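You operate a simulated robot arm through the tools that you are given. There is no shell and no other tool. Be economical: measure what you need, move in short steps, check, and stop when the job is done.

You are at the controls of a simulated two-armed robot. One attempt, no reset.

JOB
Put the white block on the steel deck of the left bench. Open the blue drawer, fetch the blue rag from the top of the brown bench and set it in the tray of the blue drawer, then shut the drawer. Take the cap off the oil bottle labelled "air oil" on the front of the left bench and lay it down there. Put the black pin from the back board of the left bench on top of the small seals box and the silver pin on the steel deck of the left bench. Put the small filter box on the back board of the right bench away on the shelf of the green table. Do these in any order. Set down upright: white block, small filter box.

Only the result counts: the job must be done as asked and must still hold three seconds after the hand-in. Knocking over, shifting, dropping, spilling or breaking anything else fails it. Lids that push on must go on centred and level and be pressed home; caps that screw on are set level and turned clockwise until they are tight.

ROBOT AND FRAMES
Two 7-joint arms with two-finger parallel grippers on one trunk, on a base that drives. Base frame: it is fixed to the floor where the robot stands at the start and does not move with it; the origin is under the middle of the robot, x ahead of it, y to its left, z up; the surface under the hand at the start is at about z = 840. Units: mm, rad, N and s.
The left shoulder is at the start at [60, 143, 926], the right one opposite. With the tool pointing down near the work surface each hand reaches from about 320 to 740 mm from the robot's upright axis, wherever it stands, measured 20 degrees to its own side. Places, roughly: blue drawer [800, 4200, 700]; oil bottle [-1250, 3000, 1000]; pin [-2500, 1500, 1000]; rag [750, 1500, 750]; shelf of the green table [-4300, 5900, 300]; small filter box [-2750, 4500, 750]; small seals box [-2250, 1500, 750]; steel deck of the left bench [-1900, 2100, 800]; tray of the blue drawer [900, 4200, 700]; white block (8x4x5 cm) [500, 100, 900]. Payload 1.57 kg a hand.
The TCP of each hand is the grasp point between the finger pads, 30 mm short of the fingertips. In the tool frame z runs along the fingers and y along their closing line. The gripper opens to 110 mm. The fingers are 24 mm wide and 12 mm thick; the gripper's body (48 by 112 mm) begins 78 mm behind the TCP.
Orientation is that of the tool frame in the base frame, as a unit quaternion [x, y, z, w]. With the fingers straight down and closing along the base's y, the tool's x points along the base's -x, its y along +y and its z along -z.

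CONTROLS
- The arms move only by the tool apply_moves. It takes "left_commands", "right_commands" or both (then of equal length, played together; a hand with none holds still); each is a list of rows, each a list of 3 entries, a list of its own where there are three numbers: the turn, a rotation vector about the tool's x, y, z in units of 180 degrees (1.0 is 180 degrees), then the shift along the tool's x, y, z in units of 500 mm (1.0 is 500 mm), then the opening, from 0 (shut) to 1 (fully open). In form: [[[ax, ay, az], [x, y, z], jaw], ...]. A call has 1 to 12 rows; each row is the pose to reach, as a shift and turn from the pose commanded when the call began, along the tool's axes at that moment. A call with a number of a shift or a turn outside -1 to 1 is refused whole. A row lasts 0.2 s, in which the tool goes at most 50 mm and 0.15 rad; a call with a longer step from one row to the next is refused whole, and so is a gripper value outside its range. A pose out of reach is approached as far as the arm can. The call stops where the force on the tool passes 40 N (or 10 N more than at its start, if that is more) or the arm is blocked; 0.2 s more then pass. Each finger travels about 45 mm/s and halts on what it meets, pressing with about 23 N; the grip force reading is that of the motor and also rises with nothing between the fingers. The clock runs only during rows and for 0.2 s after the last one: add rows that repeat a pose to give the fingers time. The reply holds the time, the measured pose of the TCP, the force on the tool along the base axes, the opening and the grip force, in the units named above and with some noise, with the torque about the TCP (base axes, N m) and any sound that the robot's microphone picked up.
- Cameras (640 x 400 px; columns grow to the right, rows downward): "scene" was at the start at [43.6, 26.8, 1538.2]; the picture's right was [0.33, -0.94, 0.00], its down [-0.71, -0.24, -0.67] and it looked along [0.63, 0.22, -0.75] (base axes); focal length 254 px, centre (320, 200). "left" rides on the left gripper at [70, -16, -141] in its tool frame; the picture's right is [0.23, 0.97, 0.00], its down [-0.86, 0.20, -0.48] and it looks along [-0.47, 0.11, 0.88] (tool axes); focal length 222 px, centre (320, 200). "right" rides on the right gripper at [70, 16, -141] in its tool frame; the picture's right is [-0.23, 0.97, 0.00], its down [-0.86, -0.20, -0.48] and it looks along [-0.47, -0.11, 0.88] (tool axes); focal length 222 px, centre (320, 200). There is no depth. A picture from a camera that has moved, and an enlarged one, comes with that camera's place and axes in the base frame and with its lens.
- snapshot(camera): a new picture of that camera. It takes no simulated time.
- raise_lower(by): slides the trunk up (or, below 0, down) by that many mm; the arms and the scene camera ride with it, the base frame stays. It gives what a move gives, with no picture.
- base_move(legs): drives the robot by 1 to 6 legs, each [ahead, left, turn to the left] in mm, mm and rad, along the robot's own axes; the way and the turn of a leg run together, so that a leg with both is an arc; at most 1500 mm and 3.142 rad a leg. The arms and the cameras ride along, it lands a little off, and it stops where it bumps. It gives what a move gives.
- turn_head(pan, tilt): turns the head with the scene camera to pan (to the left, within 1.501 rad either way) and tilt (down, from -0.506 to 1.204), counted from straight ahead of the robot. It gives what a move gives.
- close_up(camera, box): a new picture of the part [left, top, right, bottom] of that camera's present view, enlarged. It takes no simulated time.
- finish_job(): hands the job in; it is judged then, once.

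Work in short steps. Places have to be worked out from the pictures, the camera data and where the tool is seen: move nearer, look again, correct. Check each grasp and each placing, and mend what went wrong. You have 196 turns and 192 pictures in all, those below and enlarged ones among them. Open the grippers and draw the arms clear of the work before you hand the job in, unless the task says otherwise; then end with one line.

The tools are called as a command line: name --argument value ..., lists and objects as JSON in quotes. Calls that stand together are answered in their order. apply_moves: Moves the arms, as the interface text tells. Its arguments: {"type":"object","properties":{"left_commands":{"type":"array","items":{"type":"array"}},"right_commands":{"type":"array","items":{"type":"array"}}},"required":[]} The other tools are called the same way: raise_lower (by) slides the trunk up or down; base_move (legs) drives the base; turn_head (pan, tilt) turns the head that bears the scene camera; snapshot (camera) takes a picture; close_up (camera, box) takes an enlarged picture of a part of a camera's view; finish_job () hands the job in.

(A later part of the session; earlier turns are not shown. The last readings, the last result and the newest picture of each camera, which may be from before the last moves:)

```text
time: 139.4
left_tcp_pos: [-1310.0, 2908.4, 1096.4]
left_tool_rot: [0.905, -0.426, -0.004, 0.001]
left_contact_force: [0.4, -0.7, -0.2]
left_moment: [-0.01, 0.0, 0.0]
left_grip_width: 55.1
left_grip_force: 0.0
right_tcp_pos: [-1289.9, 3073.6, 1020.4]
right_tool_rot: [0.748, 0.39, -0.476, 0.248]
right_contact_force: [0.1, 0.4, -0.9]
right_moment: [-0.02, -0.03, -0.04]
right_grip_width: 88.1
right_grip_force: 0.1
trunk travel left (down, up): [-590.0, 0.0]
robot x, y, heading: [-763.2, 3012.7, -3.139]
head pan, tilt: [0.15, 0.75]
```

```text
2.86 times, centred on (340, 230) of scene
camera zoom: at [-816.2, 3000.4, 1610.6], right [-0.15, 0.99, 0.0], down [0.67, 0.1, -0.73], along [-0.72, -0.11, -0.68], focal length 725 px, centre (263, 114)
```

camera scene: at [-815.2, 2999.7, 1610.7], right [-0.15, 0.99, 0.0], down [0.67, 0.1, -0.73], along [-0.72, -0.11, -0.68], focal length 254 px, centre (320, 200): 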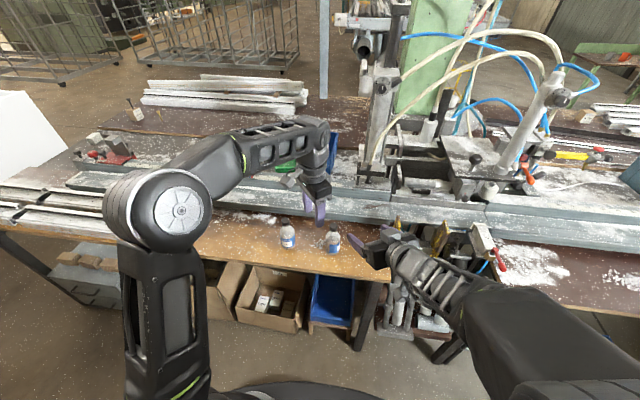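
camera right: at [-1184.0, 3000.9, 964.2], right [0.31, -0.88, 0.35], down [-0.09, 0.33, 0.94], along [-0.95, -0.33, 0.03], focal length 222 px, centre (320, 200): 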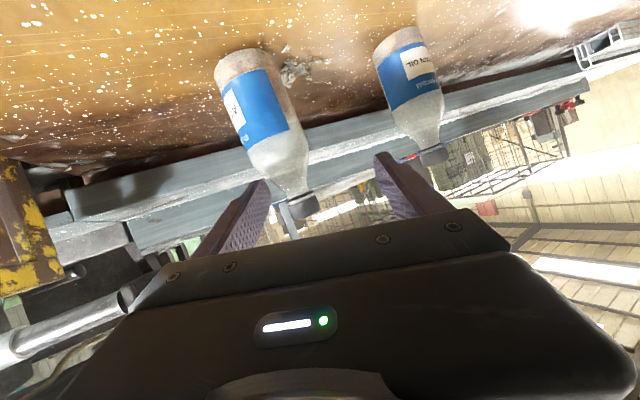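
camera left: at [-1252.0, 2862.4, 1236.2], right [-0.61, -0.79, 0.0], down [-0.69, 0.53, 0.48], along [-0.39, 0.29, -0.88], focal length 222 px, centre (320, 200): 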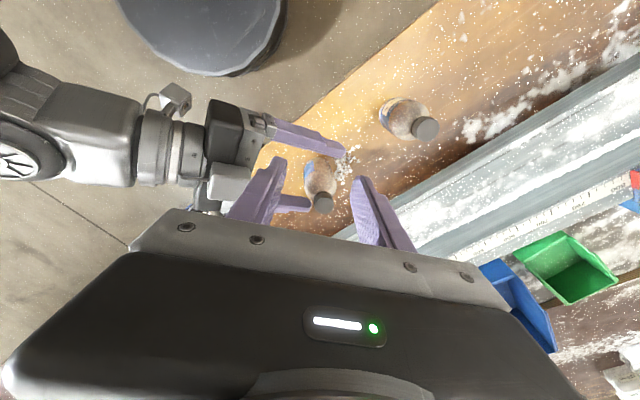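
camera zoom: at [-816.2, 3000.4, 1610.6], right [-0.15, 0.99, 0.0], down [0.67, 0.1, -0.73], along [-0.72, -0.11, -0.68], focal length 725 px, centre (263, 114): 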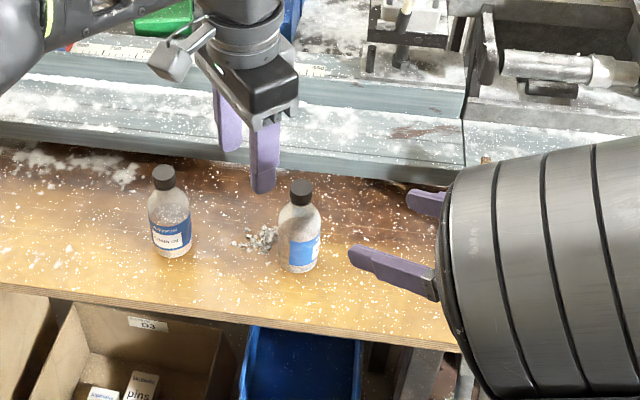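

The pose was reached cleanly. I'll move to the pre-grasp 100 mm short of the bottle.

apply_moves --right_commands '[[[0, 0, 0], [0.037, 0.001, 0.055], 0.8], [[0, 0, 0], [0.074, 0.002, 0.11], 0.8], [[0, 0, 0], [0.111, 0.004, 0.165], 0.8], [[0, 0, 0], [0.111, 0.004, 0.165], 0.8]]'

close_up --camera "scene" --box '[240, 160, 440, 300]'

snapshot --camera "right"

```text
time: 140.4
left_tcp_pos: [-1310.5, 2908.3, 1096.4]
left_tool_rot: [0.904, -0.427, -0.004, 0.001]
left_contact_force: [0.0, -0.2, 0.4]
left_moment: [0.0, 0.03, 0.0]
left_grip_width: 55.0
left_grip_force: 0.0
right_tcp_pos: [-1317.6, 3030.1, 933.7]
right_tool_rot: [0.749, 0.389, -0.476, 0.248]
right_contact_force: [0.3, -0.1, 0.8]
right_moment: [-0.01, 0.0, 0.01]
right_grip_width: 88.0
right_grip_force: 0.0
trunk travel left (down, up): [-590.0, 0.0]
robot x, y, heading: [-765.4, 3014.3, -3.137]
head pan, tilt: [0.15, 0.75]
```

```text
2.86 times, centred on (340, 230) of scene
camera zoom: at [-816.3, 3000.8, 1610.6], right [-0.15, 0.99, 0.0], down [0.67, 0.1, -0.73], along [-0.72, -0.11, -0.68], focal length 725 px, centre (263, 114)
```

zoom: 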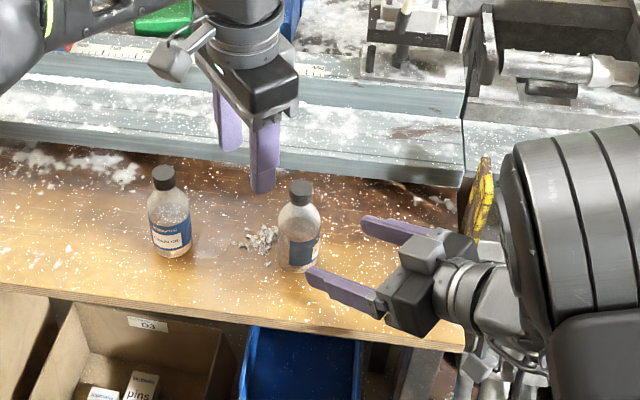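

```text
102 pictures are left
camera right: at [-1212.6, 3149.8, 931.4], right [0.74, -0.64, 0.21], down [-0.12, 0.17, 0.98], along [-0.66, -0.75, 0.05], focal length 222 px, centre (320, 200)
```

right: 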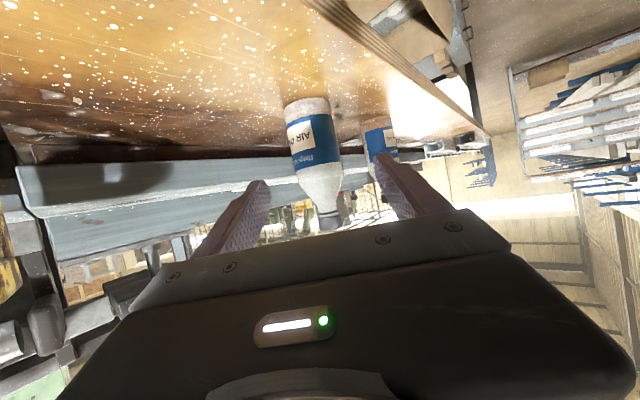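

The bottle is centred between the right fingers. I'll advance 100 mm along the tool axis.

apply_moves --right_commands '[[[0, 0, 0], [0, 0, 0.05], 0.8], [[0, 0, 0], [0, 0, 0.1], 0.8], [[0, 0, 0], [0, 0, 0.15], 0.8], [[0, 0, 0], [0, 0, 0.2], 0.8], [[0, 0, 0], [0, 0, 0.2], 0.8]]'

snapshot --camera "right"

close_up --camera "scene" --box '[240, 160, 440, 300]'

```text
time: 141.6
left_tcp_pos: [-1309.8, 2908.1, 1096.8]
left_tool_rot: [0.904, -0.427, -0.003, 0.002]
left_contact_force: [0.0, -0.4, -0.2]
left_moment: [0.0, 0.01, -0.01]
left_grip_width: 55.3
left_grip_force: 0.0
right_tcp_pos: [-1367.7, 2955.1, 892.3]
right_tool_rot: [0.748, 0.39, -0.475, 0.249]
right_contact_force: [-0.2, 0.0, 0.0]
right_moment: [-0.02, 0.02, 0.0]
right_grip_width: 87.9
right_grip_force: 0.1
trunk travel left (down, up): [-590.0, 0.0]
robot x, y, heading: [-762.8, 3009.9, -3.136]
head pan, tilt: [0.15, 0.75]
```

```text
101 pictures are left
camera right: at [-1263.7, 3075.2, 888.9], right [0.74, -0.64, 0.21], down [-0.12, 0.17, 0.98], along [-0.66, -0.75, 0.05], focal length 222 px, centre (320, 200)
```

right: 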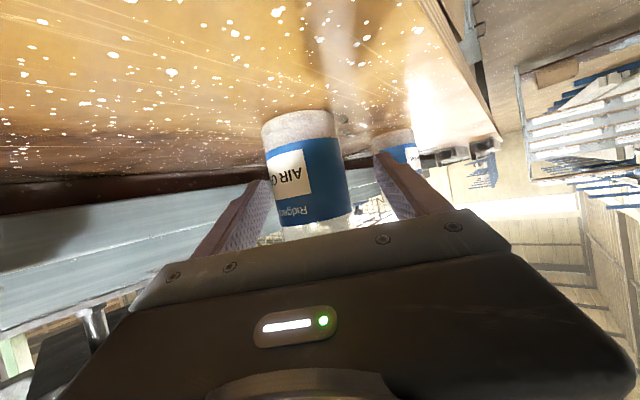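

```text
2.86 times, centred on (340, 230) of scene
camera zoom: at [-816.5, 3001.0, 1610.6], right [-0.15, 0.99, 0.0], down [0.67, 0.1, -0.73], along [-0.72, -0.11, -0.68], focal length 725 px, centre (263, 114)
```

zoom: 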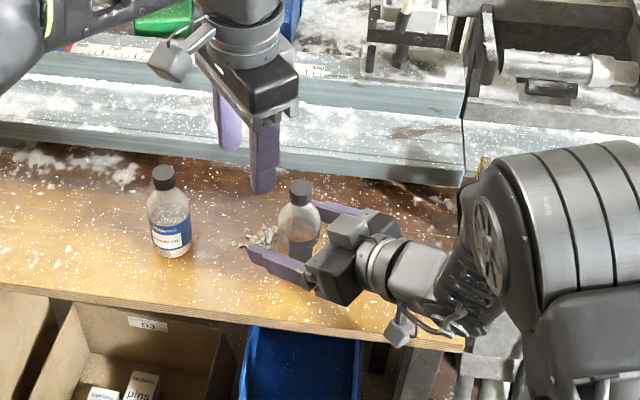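

The bottle sits about 8 mm to the -y' side of the finger centre. I'll shift by that and then close on the body.

apply_moves --right_commands '[[[0, 0, 0], [0, -0.016, 0.006], 0.8], [[0, 0, 0], [0, -0.016, 0.006], 0.8], [[0, 0, 0], [0, -0.016, 0.006], 0.2], [[0, 0, 0], [0, -0.016, 0.006], 0.2], [[0, 0, 0], [0, -0.016, 0.006], 0.2], [[0, 0, 0], [0, -0.016, 0.006], 0.2], [[0, 0, 0], [0, -0.016, 0.006], 0.2]]'

snapshot --camera "right"

snapshot --camera "left"

```text
time: 143.2
left_tcp_pos: [-1310.1, 2907.8, 1096.6]
left_tool_rot: [0.905, -0.426, -0.003, 0.001]
left_contact_force: [-0.6, -0.2, 0.8]
left_moment: [0.0, -0.01, -0.03]
left_grip_width: 55.3
left_grip_force: 0.1
right_tcp_pos: [-1376.5, 2958.5, 889.6]
right_tool_rot: [0.749, 0.39, -0.475, 0.248]
right_contact_force: [0.8, -0.6, -0.3]
right_moment: [0.02, 0.03, -0.01]
right_grip_width: 50.9
right_grip_force: 23.0
trunk travel left (down, up): [-590.0, 0.0]
robot x, y, heading: [-762.6, 3012.3, -3.141]
head pan, tilt: [0.15, 0.75]
```

```text
99 pictures are left
camera right: at [-1272.0, 3077.9, 887.5], right [0.74, -0.64, 0.21], down [-0.12, 0.17, 0.98], along [-0.66, -0.75, 0.05], focal length 222 px, centre (320, 200)
```

right: 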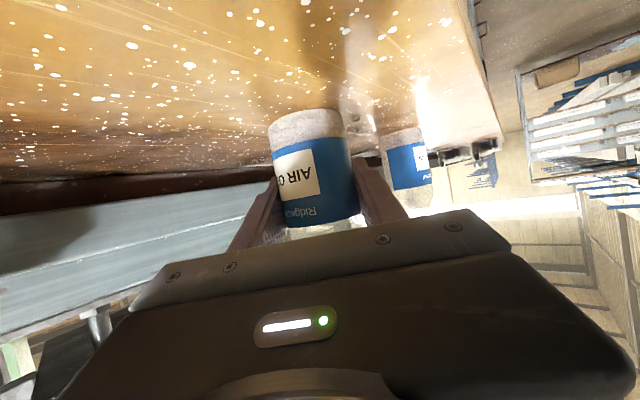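

```text
98 pictures are left
camera left: at [-1252.1, 2862.8, 1236.2], right [-0.61, -0.79, 0.0], down [-0.69, 0.53, 0.48], along [-0.39, 0.29, -0.88], focal length 222 px, centre (320, 200)
```

left: 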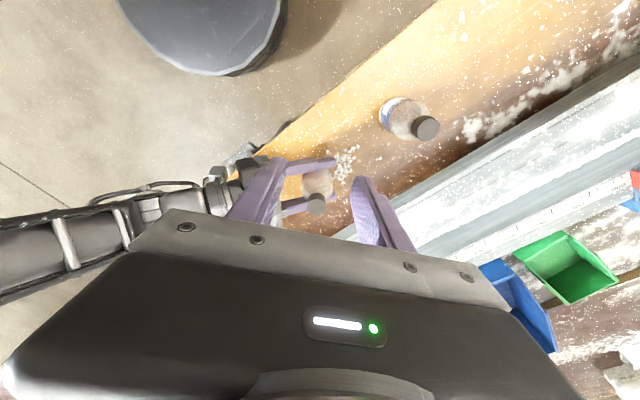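

The bottle body is held at 50.9 mm. I'll bring the left hand above the cap again, turned clockwise to its starting yaw.

apply_moves --left_commands '[[[0, 0, 0.04], [-0.04, 0.008, 0.0], 0.5], [[0, 0, 0.08], [-0.08, 0.015, 0.03], 0.5], [[0, 0, 0.12], [-0.12, 0.023, 0.07], 0.5], [[0, 0, 0.16], [-0.155, 0.03, 0.11], 0.5], [[0, 0, 0.2], [-0.155, 0.03, 0.15], 0.5], [[0, 0, 0.2], [-0.155, 0.03, 0.172], 0.5], [[0, 0, 0.2], [-0.155, 0.03, 0.172], 0.5]]'

close_up --camera "left" --box '[240, 100, 400, 200]'

```text
time: 144.8
left_tcp_pos: [-1371.1, 2959.1, 1010.6]
left_tool_rot: [0.727, -0.686, -0.003, 0.002]
left_contact_force: [0.0, 0.4, 0.3]
left_moment: [-0.02, 0.01, -0.02]
left_grip_width: 54.9
left_grip_force: 0.0
right_tcp_pos: [-1375.0, 2958.9, 890.9]
right_tool_rot: [0.749, 0.39, -0.476, 0.248]
right_contact_force: [-0.3, -0.2, 0.2]
right_moment: [0.05, 0.0, -0.01]
right_grip_width: 50.7
right_grip_force: 23.2
trunk travel left (down, up): [-590.0, 0.0]
robot x, y, heading: [-764.8, 3012.9, -3.137]
head pan, tilt: [0.15, 0.75]
```

```text
4.00 times, centred on (320, 150) of left
camera zoom: at [-1349.8, 2888.2, 1150.3], right [-0.96, -0.28, 0.01], down [-0.25, 0.84, 0.48], along [-0.14, 0.46, -0.88], focal length 888 px, centre (320, 400)
```

zoom: 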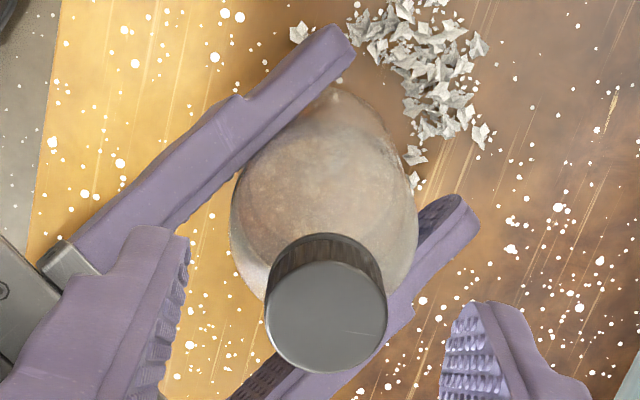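

The cap is at [-1374, 2962]. I'll lower, grip it, and then turn counter-clockwise.

apply_moves --left_commands '[[[0, 0, 0], [-0.006, 0.006, 0.03], 0.5], [[0, 0, 0], [-0.006, 0.006, 0.06], 0.5], [[0, 0, 0], [-0.006, 0.006, 0.071], 0.5], [[0, 0, 0], [-0.006, 0.006, 0.071], 0.5], [[0, 0, 0], [-0.006, 0.006, 0.071], 0], [[0, 0, 0], [-0.006, 0.006, 0.071], 0], [[0, 0, 0], [-0.006, 0.006, 0.071], 0], [[0, 0, 0], [-0.006, 0.006, 0.071], 0], [[0, 0, 0], [-0.006, 0.006, 0.071], 0]]'

apply_moves --left_commands '[[[0, 0, -0.045], [0, 0, 0], 0], [[0, 0, -0.09], [0, 0, 0], 0], [[0, 0, -0.135], [0, 0, 0], 0], [[0, 0, -0.18], [0, 0, 0], 0], [[0, 0, -0.225], [0, 0, -0.001], 0], [[0, 0, -0.27], [0, 0, -0.001], 0], [[0, 0, -0.315], [0, 0, -0.001], 0], [[0, 0, -0.36], [0, 0, -0.001], 0], [[0, 0, -0.405], [0, 0, -0.001], 0], [[0, 0, -0.45], [0, 0, -0.002], 0], [[0, 0, -0.495], [0, 0, -0.002], 0], [[0, 0, -0.54], [0, 0, -0.002], 0]]'

close_up --camera "left" --box '[240, 100, 400, 220]'

close_up --camera "right" --box '[220, 90, 420, 240]'

```text
time: 146.8
left_tcp_pos: [-1374.5, 2960.0, 975.0]
left_tool_rot: [0.728, -0.686, -0.003, 0.002]
left_contact_force: [10.0, 0.8, 0.8]
left_moment: [0.01, -0.14, -0.02]
left_grip_width: 27.7
left_grip_force: 23.1
right_tcp_pos: [-1376.6, 2958.8, 890.4]
right_tool_rot: [0.749, 0.389, -0.476, 0.247]
right_contact_force: [-10.7, -1.0, -0.2]
right_moment: [0.06, -0.74, 0.06]
right_grip_width: 50.5
right_grip_force: 23.0
trunk travel left (down, up): [-590.0, 0.0]
robot x, y, heading: [-762.3, 3008.3, -3.14]
head pan, tilt: [0.15, 0.75]
```

```text
time: 149.4
left_tcp_pos: [-1375.0, 2961.1, 975.8]
left_tool_rot: [0.996, 0.094, -0.003, -0.001]
left_contact_force: [12.4, -3.1, -1.1]
left_moment: [-0.07, -0.44, 0.02]
left_grip_width: 27.9
left_grip_force: 22.9
right_tcp_pos: [-1376.8, 2957.4, 890.6]
right_tool_rot: [0.749, 0.389, -0.476, 0.248]
right_contact_force: [-11.7, 1.9, 1.8]
right_moment: [-0.13, -0.56, 0.1]
right_grip_width: 50.6
right_grip_force: 22.6
trunk travel left (down, up): [-590.0, 0.0]
robot x, y, heading: [-765.8, 3012.4, -3.139]
head pan, tilt: [0.15, 0.75]
```

```text
3.33 times, centred on (320, 160) of left
camera zoom: at [-1308.3, 2988.7, 1116.4], right [0.41, -0.91, 0.0], down [-0.8, -0.36, 0.48], along [-0.44, -0.19, -0.88], focal length 740 px, centre (320, 333)
```

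zoom: 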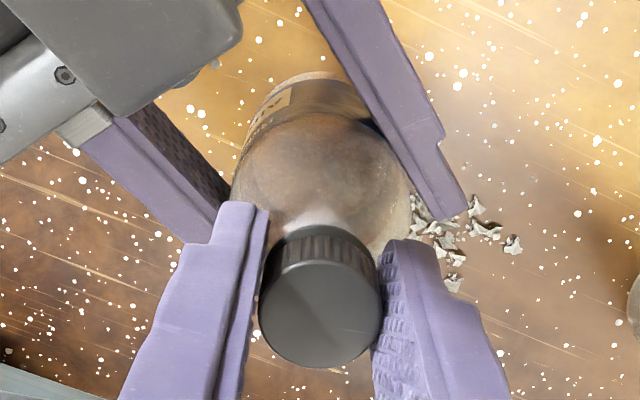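

```text
2.67 times, centred on (320, 165) of right
camera zoom: at [-1272.0, 3078.0, 887.8], right [0.74, -0.64, 0.21], down [-0.12, 0.17, 0.98], along [-0.66, -0.75, 0.05], focal length 592 px, centre (320, 293)
```

zoom: 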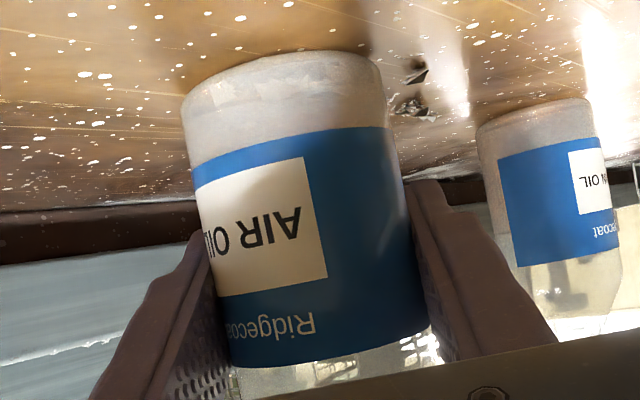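

The bottle is now held still by the right hand while the cap hand turned 97 degrees. I'll continue counter-clockwise, with a small lift and a slight relief of the side load.

apply_moves --left_commands '[[[0, 0, -0.045], [0.002, 0, 0], 0], [[0, 0, -0.09], [0.004, 0, 0], 0], [[0, 0, -0.135], [0.004, 0, -0.001], 0], [[0, 0, -0.18], [0.004, 0, -0.001], 0], [[0, 0, -0.225], [0.004, 0, -0.001], 0], [[0, 0, -0.27], [0.004, 0, -0.001], 0], [[0, 0, -0.315], [0.004, 0, -0.002], 0], [[0, 0, -0.36], [0.004, 0, -0.002], 0], [[0, 0, -0.405], [0.004, 0, -0.002], 0], [[0, 0, -0.45], [0.004, 0, -0.003], 0], [[0, 0, -0.495], [0.004, 0, -0.003], 0], [[0, 0, -0.54], [0.004, 0, -0.003], 0]]'

close_up --camera "left" --box '[240, 100, 400, 220]'

close_up --camera "scene" --box '[290, 200, 390, 270]'

```text
time: 152.0
left_tcp_pos: [-1373.5, 2962.9, 977.1]
left_tool_rot: [0.588, 0.809, -0.001, -0.003]
left_contact_force: [-7.5, -1.0, -0.8]
left_moment: [-0.23, 0.12, -0.06]
left_grip_width: 27.8
left_grip_force: 22.6
right_tcp_pos: [-1376.0, 2958.6, 890.9]
right_tool_rot: [0.749, 0.391, -0.475, 0.249]
right_contact_force: [7.7, 1.7, 0.0]
right_moment: [0.07, 0.53, -0.01]
right_grip_width: 50.4
right_grip_force: 22.3
trunk travel left (down, up): [-590.0, 0.0]
robot x, y, heading: [-765.2, 3011.7, -3.142]
head pan, tilt: [0.15, 0.75]
```

```text
3.33 times, centred on (320, 160) of left
camera zoom: at [-1408.9, 3022.0, 1118.4], right [0.86, 0.52, 0.0], down [0.46, -0.75, 0.47], along [0.24, -0.41, -0.88], focal length 740 px, centre (320, 333)
```

zoom: 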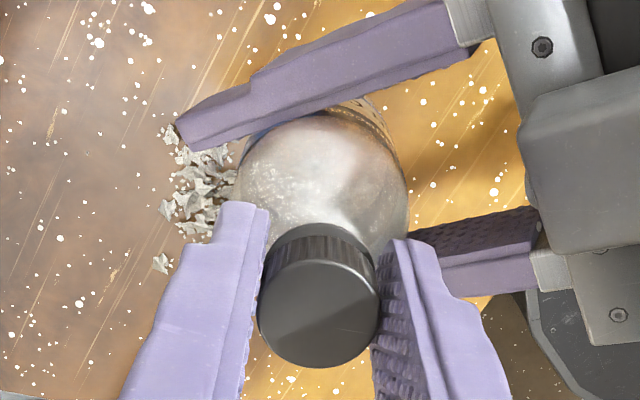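

```text
5.71 times, centred on (340, 235) of scene
camera zoom: at [-816.7, 3000.9, 1610.6], right [-0.15, 0.99, 0.0], down [0.67, 0.1, -0.73], along [-0.72, -0.11, -0.68], focal length 1451 px, centre (206, 0)
```

zoom: 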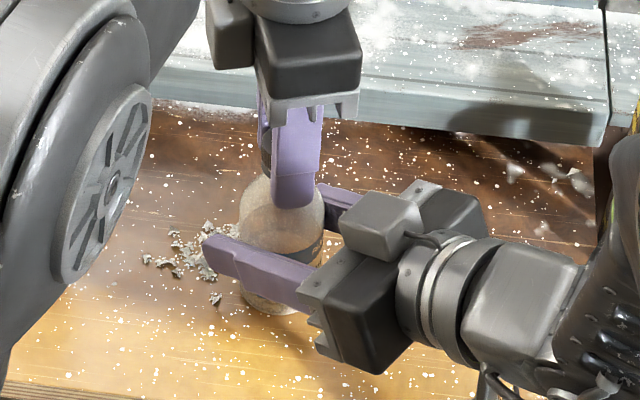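

About 195 degrees turned. I'll do a gentle lift test of 4 mm to see whether the cap is free.

apply_moves --left_commands '[[[0, 0, -0.03], [0, 0, -0.003], 0], [[0, 0, -0.03], [0, 0, -0.006], 0], [[0, 0, -0.03], [0, 0, -0.009], 0]]'

close_up --camera "left" --box '[240, 100, 400, 220]'

```text
time: 152.8
left_tcp_pos: [-1371.8, 2962.5, 982.1]
left_tool_rot: [0.551, 0.834, 0.001, -0.003]
left_contact_force: [-5.1, 4.7, -11.8]
left_moment: [0.15, 0.16, -0.04]
left_grip_width: 27.6
left_grip_force: 23.0
right_tcp_pos: [-1376.9, 2956.1, 891.6]
right_tool_rot: [0.747, 0.39, -0.478, 0.249]
right_contact_force: [4.7, -5.3, 11.1]
right_moment: [0.37, 0.21, -0.01]
right_grip_width: 49.3
right_grip_force: 23.0
trunk travel left (down, up): [-590.0, 0.0]
robot x, y, heading: [-766.0, 3013.1, -3.138]
head pan, tilt: [0.15, 0.75]
```

```text
3.33 times, centred on (320, 160) of left
camera zoom: at [-1413.8, 3018.4, 1122.1], right [0.81, 0.59, 0.0], down [0.52, -0.71, 0.48], along [0.28, -0.38, -0.88], focal length 740 px, centre (320, 333)
```

zoom: 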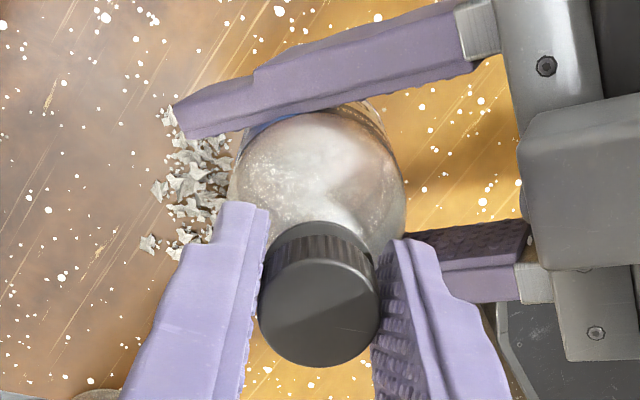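

Still threaded (11 N). I'll ease back down, open, rotate the hand back clockwise, and regrip for another turn.

apply_moves --left_commands '[[[0, 0, 0], [0, 0, 0.008], 0], [[0, 0, 0], [0, 0, 0.008], 0.5], [[0, 0, 0], [0, 0, 0.008], 0.5], [[0, 0, 0], [0, 0, -0.01], 0.5], [[0, 0, 0.045], [0, 0, -0.01], 0.5], [[0, 0, 0.09], [0, 0, -0.01], 0.5], [[0, 0, 0.135], [0, 0, -0.01], 0.5], [[0, 0, 0.18], [0, 0, -0.01], 0.5], [[0, 0, 0.225], [0, 0, -0.01], 0.5], [[0, 0, 0.27], [0, 0, -0.01], 0.5], [[0, 0, 0.315], [0, 0, -0.01], 0.5], [[0, 0, 0.36], [0, 0, -0.01], 0.5]]'

apply_moves --left_commands '[[[0, 0, 0.045], [0, 0, 0], 0.5], [[0, 0, 0.09], [0, 0, 0], 0.5], [[0, 0, 0.135], [0, 0, 0], 0.5], [[0, 0, 0.18], [0, 0, 0], 0.5], [[0, 0, 0.225], [0, 0, 0], 0.5], [[0, 0, 0.27], [0, 0, 0], 0.5], [[0, 0, 0.315], [0, 0, 0], 0.5], [[0, 0, 0.36], [0, 0, 0], 0.5], [[0, 0, 0.405], [0, 0, 0], 0.5], [[0, 0, 0.45], [0, 0, 0], 0.5], [[0, 0, 0.495], [0, 0, 0], 0.5], [[0, 0, 0.54], [0, 0, 0], 0.5]]'

close_up --camera "left" --box '[240, 100, 400, 220]'

```text
time: 155.4
left_tcp_pos: [-1372.4, 2961.9, 986.6]
left_tool_rot: [0.913, 0.408, -0.003, -0.001]
left_contact_force: [0.0, 0.4, -0.5]
left_moment: [-0.03, 0.03, -0.04]
left_grip_width: 55.6
left_grip_force: 0.2
right_tcp_pos: [-1377.1, 2959.2, 889.7]
right_tool_rot: [0.749, 0.389, -0.475, 0.248]
right_contact_force: [-0.1, 0.2, -1.2]
right_moment: [-0.03, 0.0, 0.01]
right_grip_width: 47.9
right_grip_force: 23.1
trunk travel left (down, up): [-590.0, 0.0]
robot x, y, heading: [-768.7, 3010.2, -3.146]
head pan, tilt: [0.15, 0.75]
```

```text
time: 158.0
left_tcp_pos: [-1372.5, 2960.7, 986.3]
left_tool_rot: [0.91, -0.414, -0.003, 0.0]
left_contact_force: [0.4, -0.6, -0.9]
left_moment: [0.01, -0.03, -0.01]
left_grip_width: 55.1
left_grip_force: 0.1
right_tcp_pos: [-1376.0, 2957.9, 889.8]
right_tool_rot: [0.749, 0.391, -0.475, 0.249]
right_contact_force: [0.3, 0.0, -1.2]
right_moment: [-0.01, -0.01, -0.01]
right_grip_width: 47.7
right_grip_force: 23.2
trunk travel left (down, up): [-590.0, 0.0]
robot x, y, heading: [-762.0, 3013.8, -3.14]
head pan, tilt: [0.15, 0.75]
```

```text
3.33 times, centred on (320, 160) of left
camera zoom: at [-1313.7, 2918.2, 1127.1], right [-0.58, -0.81, 0.0], down [-0.71, 0.51, 0.48], along [-0.39, 0.28, -0.88], focal length 740 px, centre (320, 333)
```

zoom: 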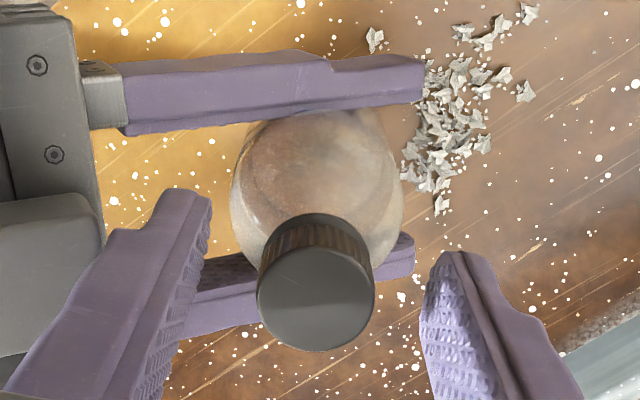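

I'll rotate a bit more clockwise, recentre on the cap, lower and regrip, then turn again.

apply_moves --left_commands '[[[0, 0, 0.045], [-0.002, 0, 0], 0.5], [[0, 0, 0.09], [-0.004, 0, 0], 0.5], [[0, 0, 0.135], [-0.005, 0, 0.005], 0.5], [[0, 0, 0.18], [-0.005, 0, 0.012], 0.5], [[0, 0, 0.18], [-0.005, 0, 0.02], 0.5], [[0, 0, 0.18], [-0.005, 0, 0.02], 0], [[0, 0, 0.18], [-0.005, 0, 0.02], 0], [[0, 0, 0.18], [-0.005, 0, 0.02], 0], [[0, 0, 0.18], [-0.005, 0, 0.02], 0], [[0, 0, 0.18], [-0.005, 0, 0.02], 0]]'

apply_moves --left_commands '[[[0, 0, -0.045], [0, 0, 0], 0], [[0, 0, -0.09], [0, 0, 0], 0], [[0, 0, -0.135], [0, 0, 0], 0], [[0, 0, -0.18], [0, 0, 0], 0], [[0, 0, -0.225], [0, 0, -0.001], 0], [[0, 0, -0.27], [0, 0, -0.001], 0], [[0, 0, -0.315], [0, 0, -0.001], 0], [[0, 0, -0.36], [0, 0, -0.001], 0], [[0, 0, -0.405], [0, 0, -0.001], 0], [[0, 0, -0.45], [0, 0, -0.002], 0], [[0, 0, -0.495], [0, 0, -0.002], 0], [[0, 0, -0.54], [0, 0, -0.002], 0]]'

close_up --camera "right" --box '[220, 90, 420, 240]'

```text
time: 160.2
left_tcp_pos: [-1372.7, 2963.8, 977.5]
left_tool_rot: [0.759, -0.651, -0.003, 0.001]
left_contact_force: [6.1, 1.0, -1.0]
left_moment: [0.01, -0.05, -0.01]
left_grip_width: 26.9
left_grip_force: 23.0
right_tcp_pos: [-1376.6, 2958.9, 890.0]
right_tool_rot: [0.749, 0.389, -0.476, 0.248]
right_contact_force: [-7.0, -1.6, -1.4]
right_moment: [0.11, -0.5, 0.05]
right_grip_width: 47.9
right_grip_force: 23.1
trunk travel left (down, up): [-590.0, 0.0]
robot x, y, heading: [-765.7, 3013.6, -3.14]
head pan, tilt: [0.15, 0.75]
```

```text
time: 162.8
left_tcp_pos: [-1374.3, 2963.8, 978.3]
left_tool_rot: [0.99, 0.141, -0.003, -0.002]
left_contact_force: [-0.7, -0.6, 0.7]
left_moment: [-0.01, 0.04, -0.01]
left_grip_width: 26.7
left_grip_force: 23.4
right_tcp_pos: [-1375.9, 2958.8, 890.9]
right_tool_rot: [0.748, 0.391, -0.475, 0.249]
right_contact_force: [-0.2, 0.3, -1.4]
right_moment: [-0.04, -0.01, 0.03]
right_grip_width: 47.8
right_grip_force: 22.5
trunk travel left (down, up): [-590.0, 0.0]
robot x, y, heading: [-765.9, 3013.6, -3.141]
head pan, tilt: [0.15, 0.75]
```

```text
2.67 times, centred on (320, 165) of right
camera zoom: at [-1272.0, 3077.9, 887.4], right [0.74, -0.64, 0.21], down [-0.12, 0.17, 0.98], along [-0.66, -0.75, 0.05], focal length 592 px, centre (320, 293)
```

zoom: 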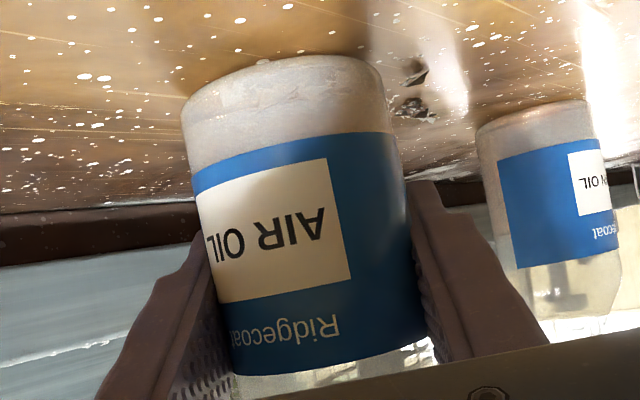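

The coupling force has vanished, so the cap seems free. I'll lift it slowly by 15 mm and check.

apply_moves --left_commands '[[[0, 0, 0], [0, 0, -0.006], 0], [[0, 0, 0], [0, 0, -0.012], 0], [[0, 0, 0], [0, 0, -0.02], 0], [[0, 0, 0], [0, 0, -0.03], 0], [[0, 0, 0], [0, 0, -0.03], 0]]'

snapshot --camera "left"

close_up --camera "scene" --box '[290, 200, 390, 270]'

```text
time: 164.0
left_tcp_pos: [-1374.9, 2964.1, 993.8]
left_tool_rot: [0.99, 0.139, -0.002, -0.001]
left_contact_force: [-0.9, -0.7, 0.0]
left_moment: [-0.01, -0.03, 0.01]
left_grip_width: 26.8
left_grip_force: 22.8
right_tcp_pos: [-1376.6, 2957.9, 890.1]
right_tool_rot: [0.748, 0.391, -0.475, 0.249]
right_contact_force: [0.0, 0.0, -1.2]
right_moment: [-0.06, -0.02, -0.02]
right_grip_width: 47.8
right_grip_force: 23.0
trunk travel left (down, up): [-590.0, 0.0]
robot x, y, heading: [-763.1, 3012.0, -3.142]
head pan, tilt: [0.15, 0.75]
```

```text
89 pictures are left
camera left: at [-1311.1, 2996.8, 1133.5], right [0.49, -0.87, 0.0], down [-0.76, -0.43, 0.48], along [-0.42, -0.23, -0.88], focal length 222 px, centre (320, 200)
```

left: 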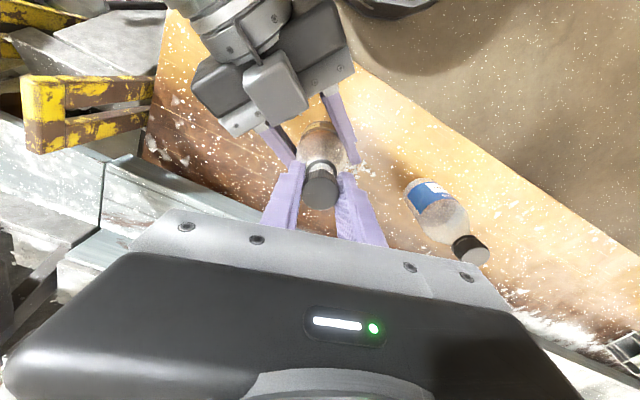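

```text
5.71 times, centred on (340, 235) of scene
camera zoom: at [-817.0, 3000.9, 1610.6], right [-0.15, 0.99, 0.0], down [0.67, 0.1, -0.73], along [-0.72, -0.11, -0.68], focal length 1451 px, centre (206, 0)
```

zoom: 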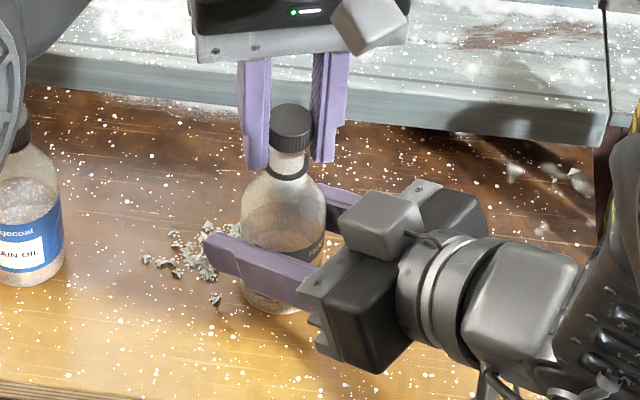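

The cap is off and the neck is visible. I'll raise the cap clear and lower the right hand in small steps so the bottle sits on the board before I release it.

apply_moves --left_commands '[[[0, 0, 0], [0, 0, -0.05], 0], [[0, 0, 0], [0, 0, -0.12], 0], [[0, 0, 0], [0, 0, -0.16], 0], [[0, 0, 0], [0, 0, -0.16], 0]]' --right_commands '[[[0, 0, 0], [0.0, 0, 0], 0.2], [[0, 0, 0], [0.0018, 0, 0.0008], 0.2], [[0, 0, 0], [0.0036, 0, 0.0016], 0.2], [[0, 0, 0], [0.0036, 0, 0.0016], 0.2]]'

close_up --camera "scene" --box '[270, 190, 390, 280]'

```text
time: 165.0
left_tcp_pos: [-1371.9, 2964.9, 1072.1]
left_tool_rot: [0.99, 0.139, -0.003, -0.002]
left_contact_force: [0.2, -0.6, -0.4]
left_moment: [0.01, 0.0, 0.02]
left_grip_width: 26.7
left_grip_force: 23.0
right_tcp_pos: [-1376.1, 2958.5, 887.8]
right_tool_rot: [0.748, 0.39, -0.476, 0.249]
right_contact_force: [0.3, 0.0, 0.2]
right_moment: [0.01, 0.01, -0.01]
right_grip_width: 47.6
right_grip_force: 23.0
trunk travel left (down, up): [-590.0, 0.0]
robot x, y, heading: [-765.1, 3011.6, -3.142]
head pan, tilt: [0.15, 0.75]
```

```text
4.44 times, centred on (330, 235) of scene
camera zoom: at [-816.8, 3000.8, 1610.6], right [-0.15, 0.99, 0.0], down [0.67, 0.1, -0.73], along [-0.72, -0.11, -0.68], focal length 1128 px, centre (276, 44)
```

zoom: 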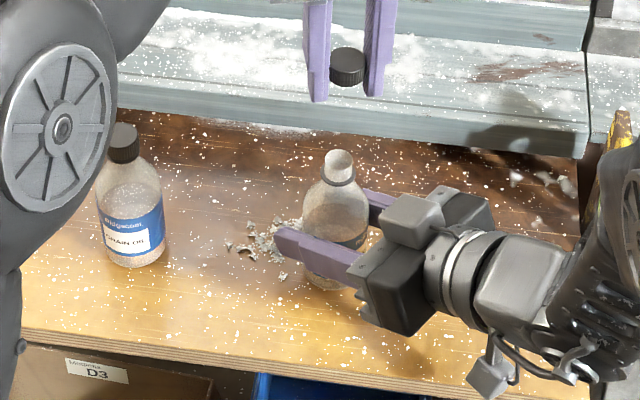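

The bottle is resting now (force near zero). I'll lower 0.5 mm more, open the right hand, and back it straight out.

apply_moves --right_commands '[[[0, 0, 0], [0.0009, 0, 0.0004], 0.2], [[0, 0, 0], [0.0009, 0, 0.0004], 0.55], [[0, 0, 0], [0.0009, 0, 0.0004], 0.8], [[0, 0, 0], [0.0009, 0, 0.0004], 0.8], [[0, 0, 0], [0.0, 0, 0.0], 0.8], [[0, 0, 0], [0, 0, -0.04], 0.8], [[0, 0, 0], [0, 0, -0.1], 0.8], [[0, 0, 0], [0, 0, -0.16], 0.8], [[0, 0, 0], [0, 0, -0.22], 0.8], [[0, 0, 0], [-0.03, 0, -0.28], 0.8], [[0, 0, 0], [-0.1, 0, -0.32], 0.8]]'

close_up --camera "scene" --box '[240, 160, 440, 300]'

```text
time: 167.4
left_tcp_pos: [-1373.7, 2964.5, 1072.9]
left_tool_rot: [0.99, 0.14, -0.004, -0.001]
left_contact_force: [0.4, -0.1, 0.6]
left_moment: [0.01, 0.0, -0.01]
left_grip_width: 25.9
left_grip_force: 22.9
right_tcp_pos: [-1303.1, 3060.9, 1001.5]
right_tool_rot: [0.748, 0.391, -0.476, 0.249]
right_contact_force: [-0.1, 0.6, -0.6]
right_moment: [0.0, -0.03, -0.04]
right_grip_width: 87.7
right_grip_force: 0.1
trunk travel left (down, up): [-590.0, 0.0]
robot x, y, heading: [-768.9, 3011.1, -3.148]
head pan, tilt: [0.15, 0.75]
```

```text
2.86 times, centred on (340, 230) of scene
camera zoom: at [-815.8, 3001.0, 1610.6], right [-0.15, 0.99, 0.0], down [0.67, 0.1, -0.73], along [-0.72, -0.11, -0.68], focal length 725 px, centre (263, 114)
```

zoom: 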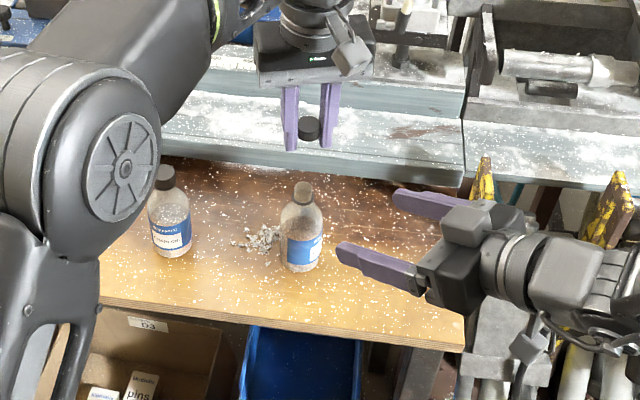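

The uncapped bottle stands fine. I'll move the right hand up and away north-east to make room for laying the cap on the board.

apply_moves --right_commands '[[[0, 0, 0], [-0.034, -0.013, -0.07], 0.8], [[0, 0, 0], [-0.068, -0.026, -0.14], 0.8], [[0, 0, 0], [-0.1, -0.04, -0.21], 0.8], [[0, 0, 0], [-0.137, -0.053, -0.28], 0.8], [[0, 0, 0], [-0.17, -0.066, -0.35], 0.8], [[0, 0, 0], [-0.205, -0.079, -0.412], 0.8]]'

apply_moves --left_commands '[[[0, 0, 0], [0.025, -0.06, 0.0], 0], [[0, 0, 0], [0.05, -0.13, 0.02], 0], [[0, 0, 0], [0.07, -0.19, 0.06], 0], [[0, 0, 0], [0.086, -0.209, 0.12], 0], [[0, 0, 0], [0.086, -0.209, 0.16], 0], [[0, 0, 0], [0.086, -0.209, 0.16], 0]]'

snapshot --camera "left"

close_up --camera "scene" --box '[240, 160, 440, 300]'

```text
time: 168.8
left_tcp_pos: [-1372.1, 2964.4, 1072.6]
left_tool_rot: [0.99, 0.14, -0.004, -0.001]
left_contact_force: [0.4, 0.3, -0.5]
left_moment: [-0.01, 0.04, 0.01]
left_grip_width: 25.9
left_grip_force: 23.1
right_tcp_pos: [-1255.7, 3200.4, 1183.0]
right_tool_rot: [0.749, 0.391, -0.474, 0.249]
right_contact_force: [-0.4, 0.8, -0.2]
right_moment: [-0.01, -0.03, -0.03]
right_grip_width: 88.3
right_grip_force: 0.1
trunk travel left (down, up): [-590.0, 0.0]
robot x, y, heading: [-766.9, 3011.3, -3.141]
head pan, tilt: [0.15, 0.75]
```

```text
time: 170.2
left_tcp_pos: [-1362.0, 3077.0, 993.9]
left_tool_rot: [0.99, 0.139, -0.004, -0.002]
left_contact_force: [0.4, 0.5, -0.1]
left_moment: [0.02, 0.02, 0.0]
left_grip_width: 25.9
left_grip_force: 23.1
right_tcp_pos: [-1255.9, 3200.7, 1183.2]
right_tool_rot: [0.749, 0.39, -0.476, 0.248]
right_contact_force: [-0.3, 0.0, -0.3]
right_moment: [0.03, -0.03, 0.01]
right_grip_width: 88.4
right_grip_force: 0.0
trunk travel left (down, up): [-590.0, 0.0]
robot x, y, heading: [-761.1, 3014.2, -3.149]
head pan, tilt: [0.15, 0.75]
```

```text
85 pictures are left
camera left: at [-1298.5, 3109.8, 1133.5], right [0.49, -0.87, 0.0], down [-0.76, -0.43, 0.48], along [-0.42, -0.23, -0.88], focal length 222 px, centre (320, 200)
```

left: 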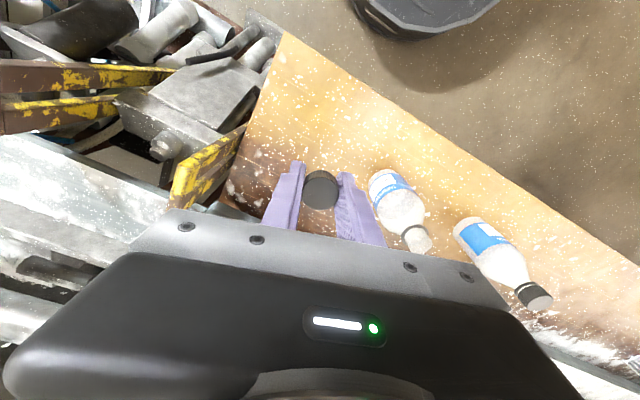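

```text
2.86 times, centred on (340, 230) of scene
camera zoom: at [-816.6, 3001.0, 1610.6], right [-0.15, 0.99, 0.0], down [0.67, 0.1, -0.73], along [-0.72, -0.11, -0.68], focal length 725 px, centre (263, 114)
```

zoom: 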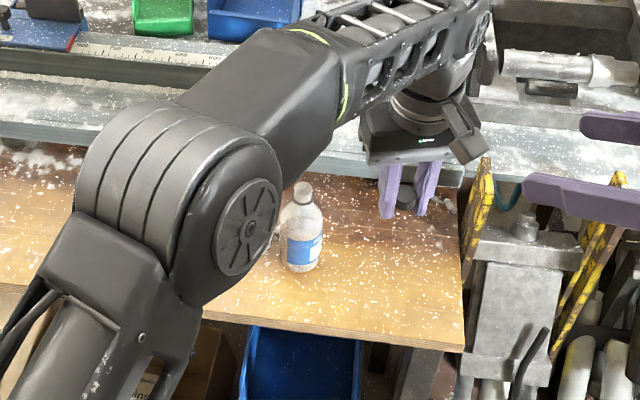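

I'll shift 27 mm east, away from the yellow bracket, and lower toward the board, watching the force.

apply_moves --left_commands '[[[0, 0, 0], [0.03, 0.012, 0.03], 0], [[0, 0, 0], [0.049, 0.024, 0.09], 0], [[0, 0, 0], [0.049, 0.024, 0.15], 0], [[0, 0, 0], [0.049, 0.024, 0.2], 0], [[0, 0, 0], [0.049, 0.024, 0.225], 0], [[0, 0, 0], [0.049, 0.024, 0.225], 0]]'

snapshot --camera "left"

snapshot --camera "scene"

```text
time: 171.6
left_tcp_pos: [-1336.4, 3070.8, 880.3]
left_tool_rot: [0.99, 0.139, -0.004, -0.001]
left_contact_force: [-1.3, 0.7, -0.3]
left_moment: [0.0, 0.0, 0.01]
left_grip_width: 25.6
left_grip_force: 23.1
right_tcp_pos: [-1255.8, 3199.7, 1182.5]
right_tool_rot: [0.749, 0.39, -0.476, 0.248]
right_contact_force: [0.0, -0.3, -0.1]
right_moment: [-0.03, 0.0, 0.02]
right_grip_width: 87.9
right_grip_force: 0.1
trunk travel left (down, up): [-590.0, 0.0]
robot x, y, heading: [-766.0, 3012.9, -3.139]
head pan, tilt: [0.15, 0.75]
```

```text
83 pictures are left
camera left: at [-1272.6, 3104.1, 1020.8], right [0.49, -0.87, 0.0], down [-0.76, -0.43, 0.48], along [-0.42, -0.23, -0.88], focal length 222 px, centre (320, 200)
```

left: 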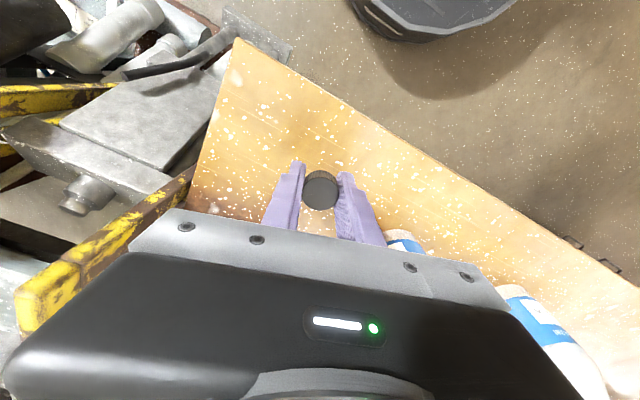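

```text
82 pictures are left
camera scene: at [-816.7, 3000.9, 1610.6], right [-0.15, 0.99, 0.0], down [0.67, 0.1, -0.73], along [-0.72, -0.11, -0.68], focal length 254 px, centre (320, 200)
```

scene: 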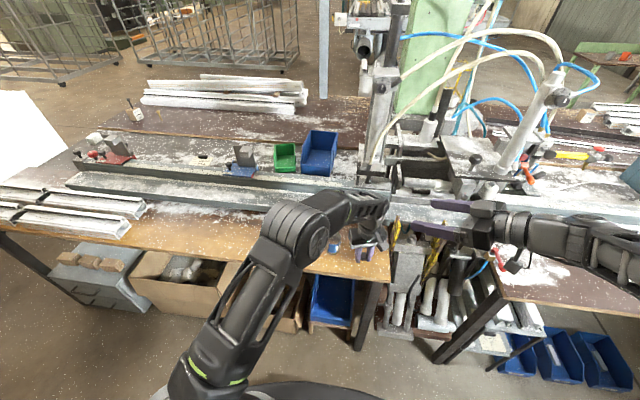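

Clear of the bottle by about 45 mm. I'll lower slowly to contact.

apply_moves --left_commands '[[[0, 0, 0], [0, 0, 0.004], 0], [[0, 0, 0], [0, 0, 0.008], 0], [[0, 0, 0], [0, 0, 0.012], 0], [[0, 0, 0], [0, 0, 0.016], 0], [[0, 0, 0], [0, 0, 0.02], 0], [[0, 0, 0], [0, 0, 0.024], 0], [[0, 0, 0], [0, 0, 0.028], 0], [[0, 0, 0], [0, 0, 0.032], 0]]'

```text
time: 173.5
left_tcp_pos: [-1336.1, 3071.7, 870.6]
left_tool_rot: [0.99, 0.14, -0.006, -0.003]
left_contact_force: [11.6, -4.9, 21.4]
left_moment: [-0.44, -0.7, 0.08]
left_grip_width: 25.3
left_grip_force: 22.9
right_tcp_pos: [-1252.3, 3199.2, 1183.9]
right_tool_rot: [0.748, 0.39, -0.476, 0.248]
right_contact_force: [-0.2, 0.0, -0.2]
right_moment: [0.07, 0.0, -0.02]
right_grip_width: 88.1
right_grip_force: 0.0
trunk travel left (down, up): [-590.0, 0.0]
robot x, y, heading: [-761.9, 3009.3, -3.14]
head pan, tilt: [0.15, 0.75]
stopped in row 8 (left hand): the force on the tool passed its limit at 41 N (the readings are from after the stop); the commanded pose is now the measured one
```

Contact with the board at TCP z of about 870. I'll ease up 1 mm, open, and lift straight up.

apply_moves --left_commands '[[[0, 0, 0], [0, 0, -0.003], 0], [[0, 0, 0], [0, 0, -0.003], 0.3], [[0, 0, 0], [0, 0, -0.003], 0.45], [[0, 0, 0], [0, 0, -0.003], 0.45], [[0, 0, 0], [0, 0, -0.04], 0.45], [[0, 0, 0], [0, 0, -0.12], 0.45], [[0, 0, 0], [0, 0, -0.2], 0.45], [[0, 0, 0], [0, 0, -0.28], 0.45], [[0, 0, 0], [0, 0, -0.36], 0.45], [[0, 0, 0], [0, 0, -0.44], 0.45]]'

snapshot --camera "left"

```text
time: 175.7
left_tcp_pos: [-1335.5, 3070.5, 1086.8]
left_tool_rot: [0.99, 0.139, -0.005, -0.002]
left_contact_force: [-0.5, 0.3, -0.1]
left_moment: [-0.02, 0.01, -0.01]
left_grip_width: 49.3
left_grip_force: 0.0
right_tcp_pos: [-1254.6, 3200.2, 1181.8]
right_tool_rot: [0.749, 0.39, -0.475, 0.248]
right_contact_force: [-0.6, 0.5, 0.0]
right_moment: [-0.01, 0.02, -0.01]
right_grip_width: 88.3
right_grip_force: 0.0
trunk travel left (down, up): [-590.0, 0.0]
robot x, y, heading: [-764.1, 3012.3, -3.139]
head pan, tilt: [0.15, 0.75]
```

```text
81 pictures are left
camera left: at [-1270.3, 3103.8, 1227.2], right [0.49, -0.87, -0.01], down [-0.76, -0.43, 0.49], along [-0.43, -0.23, -0.87], focal length 222 px, centre (320, 200)
```

left: 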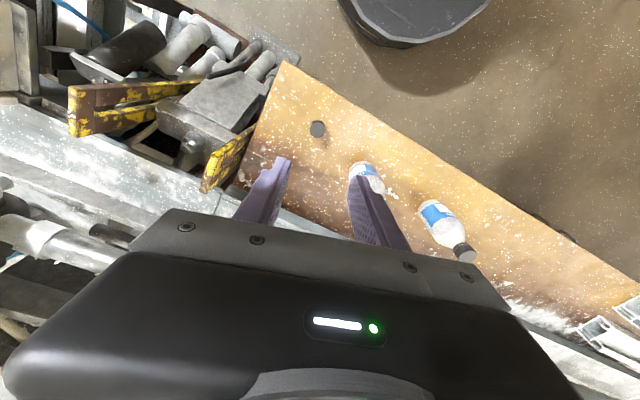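

The cap lies on the board and both bottles stand. I'll fold both arms back to carrying poses, with the right hand returned to straight down.

apply_moves --left_commands '[[[0, 0, 0], [0.022, 0.056, -0.02], 0.6], [[0, 0, 0], [0.043, 0.111, -0.04], 0.6], [[0, 0, 0], [0.065, 0.167, -0.06], 0.6], [[0, 0, 0], [0.087, 0.223, -0.08], 0.6], [[0, 0, 0], [0.108, 0.278, -0.1], 0.6], [[0, 0, 0], [0.13, 0.334, -0.106], 0.6], [[0, 0, 0], [0.152, 0.39, -0.106], 0.6], [[0, 0, 0], [0.174, 0.446, -0.106], 0.6], [[0, 0, 0], [0.195, 0.5, -0.106], 0.6], [[0, 0, 0], [0.217, 0.557, -0.106], 0.6], [[0, 0, 0], [0.217, 0.557, -0.106], 0.6]]' --right_commands '[[[0.01725, 0.0332, 0.0271], [0.004, 0.0175, -0.009], 0.8], [[0.0345, 0.0663, 0.0542], [0.009, 0.035, -0.019], 0.8], [[0.0518, 0.0995, 0.0813], [0.013, 0.052, -0.028], 0.8], [[0.069, 0.1326, 0.1084], [0.018, 0.07, -0.037], 0.8], [[0.0863, 0.1658, 0.1355], [0.022, 0.087, -0.046], 0.8], [[0.1035, 0.199, 0.1626], [0.026, 0.105, -0.056], 0.8], [[0.1208, 0.2321, 0.1897], [0.031, 0.122, -0.065], 0.8], [[0.138, 0.2653, 0.2168], [0.035, 0.14, -0.074], 0.8], [[0.1553, 0.2984, 0.2439], [0.04, 0.157, -0.084], 0.8], [[0.1725, 0.3316, 0.271], [0.044, 0.175, -0.093], 0.8], [[0.1725, 0.3316, 0.271], [0.044, 0.175, -0.093], 0.8]]'

close_up --camera "scene" --box '[240, 160, 440, 300]'

```text
time: 178.1
left_tcp_pos: [-1154.5, 2833.3, 1138.1]
left_tool_rot: [0.99, 0.139, -0.006, -0.003]
left_contact_force: [-0.4, 0.1, -0.6]
left_moment: [0.01, -0.04, 0.0]
left_grip_width: 66.0
left_grip_force: 0.1
right_tcp_pos: [-1155.7, 3194.8, 1187.0]
right_tool_rot: [1.0, 0.005, -0.011, 0.005]
right_contact_force: [0.3, -0.2, 0.1]
right_moment: [0.02, 0.0, 0.03]
right_grip_width: 87.9
right_grip_force: 0.2
right hand out of reach, approached as far as the arm can: row 10, 11
trunk travel left (down, up): [-590.0, 0.0]
robot x, y, heading: [-764.1, 3013.9, -3.138]
head pan, tilt: [0.15, 0.75]
```

```text
2.86 times, centred on (340, 230) of scene
camera zoom: at [-817.5, 3001.3, 1610.6], right [-0.15, 0.99, 0.0], down [0.67, 0.1, -0.73], along [-0.72, -0.11, -0.68], focal length 725 px, centre (263, 114)
```

zoom: 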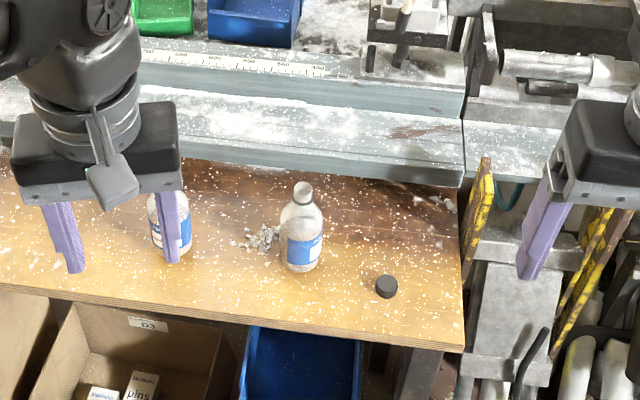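

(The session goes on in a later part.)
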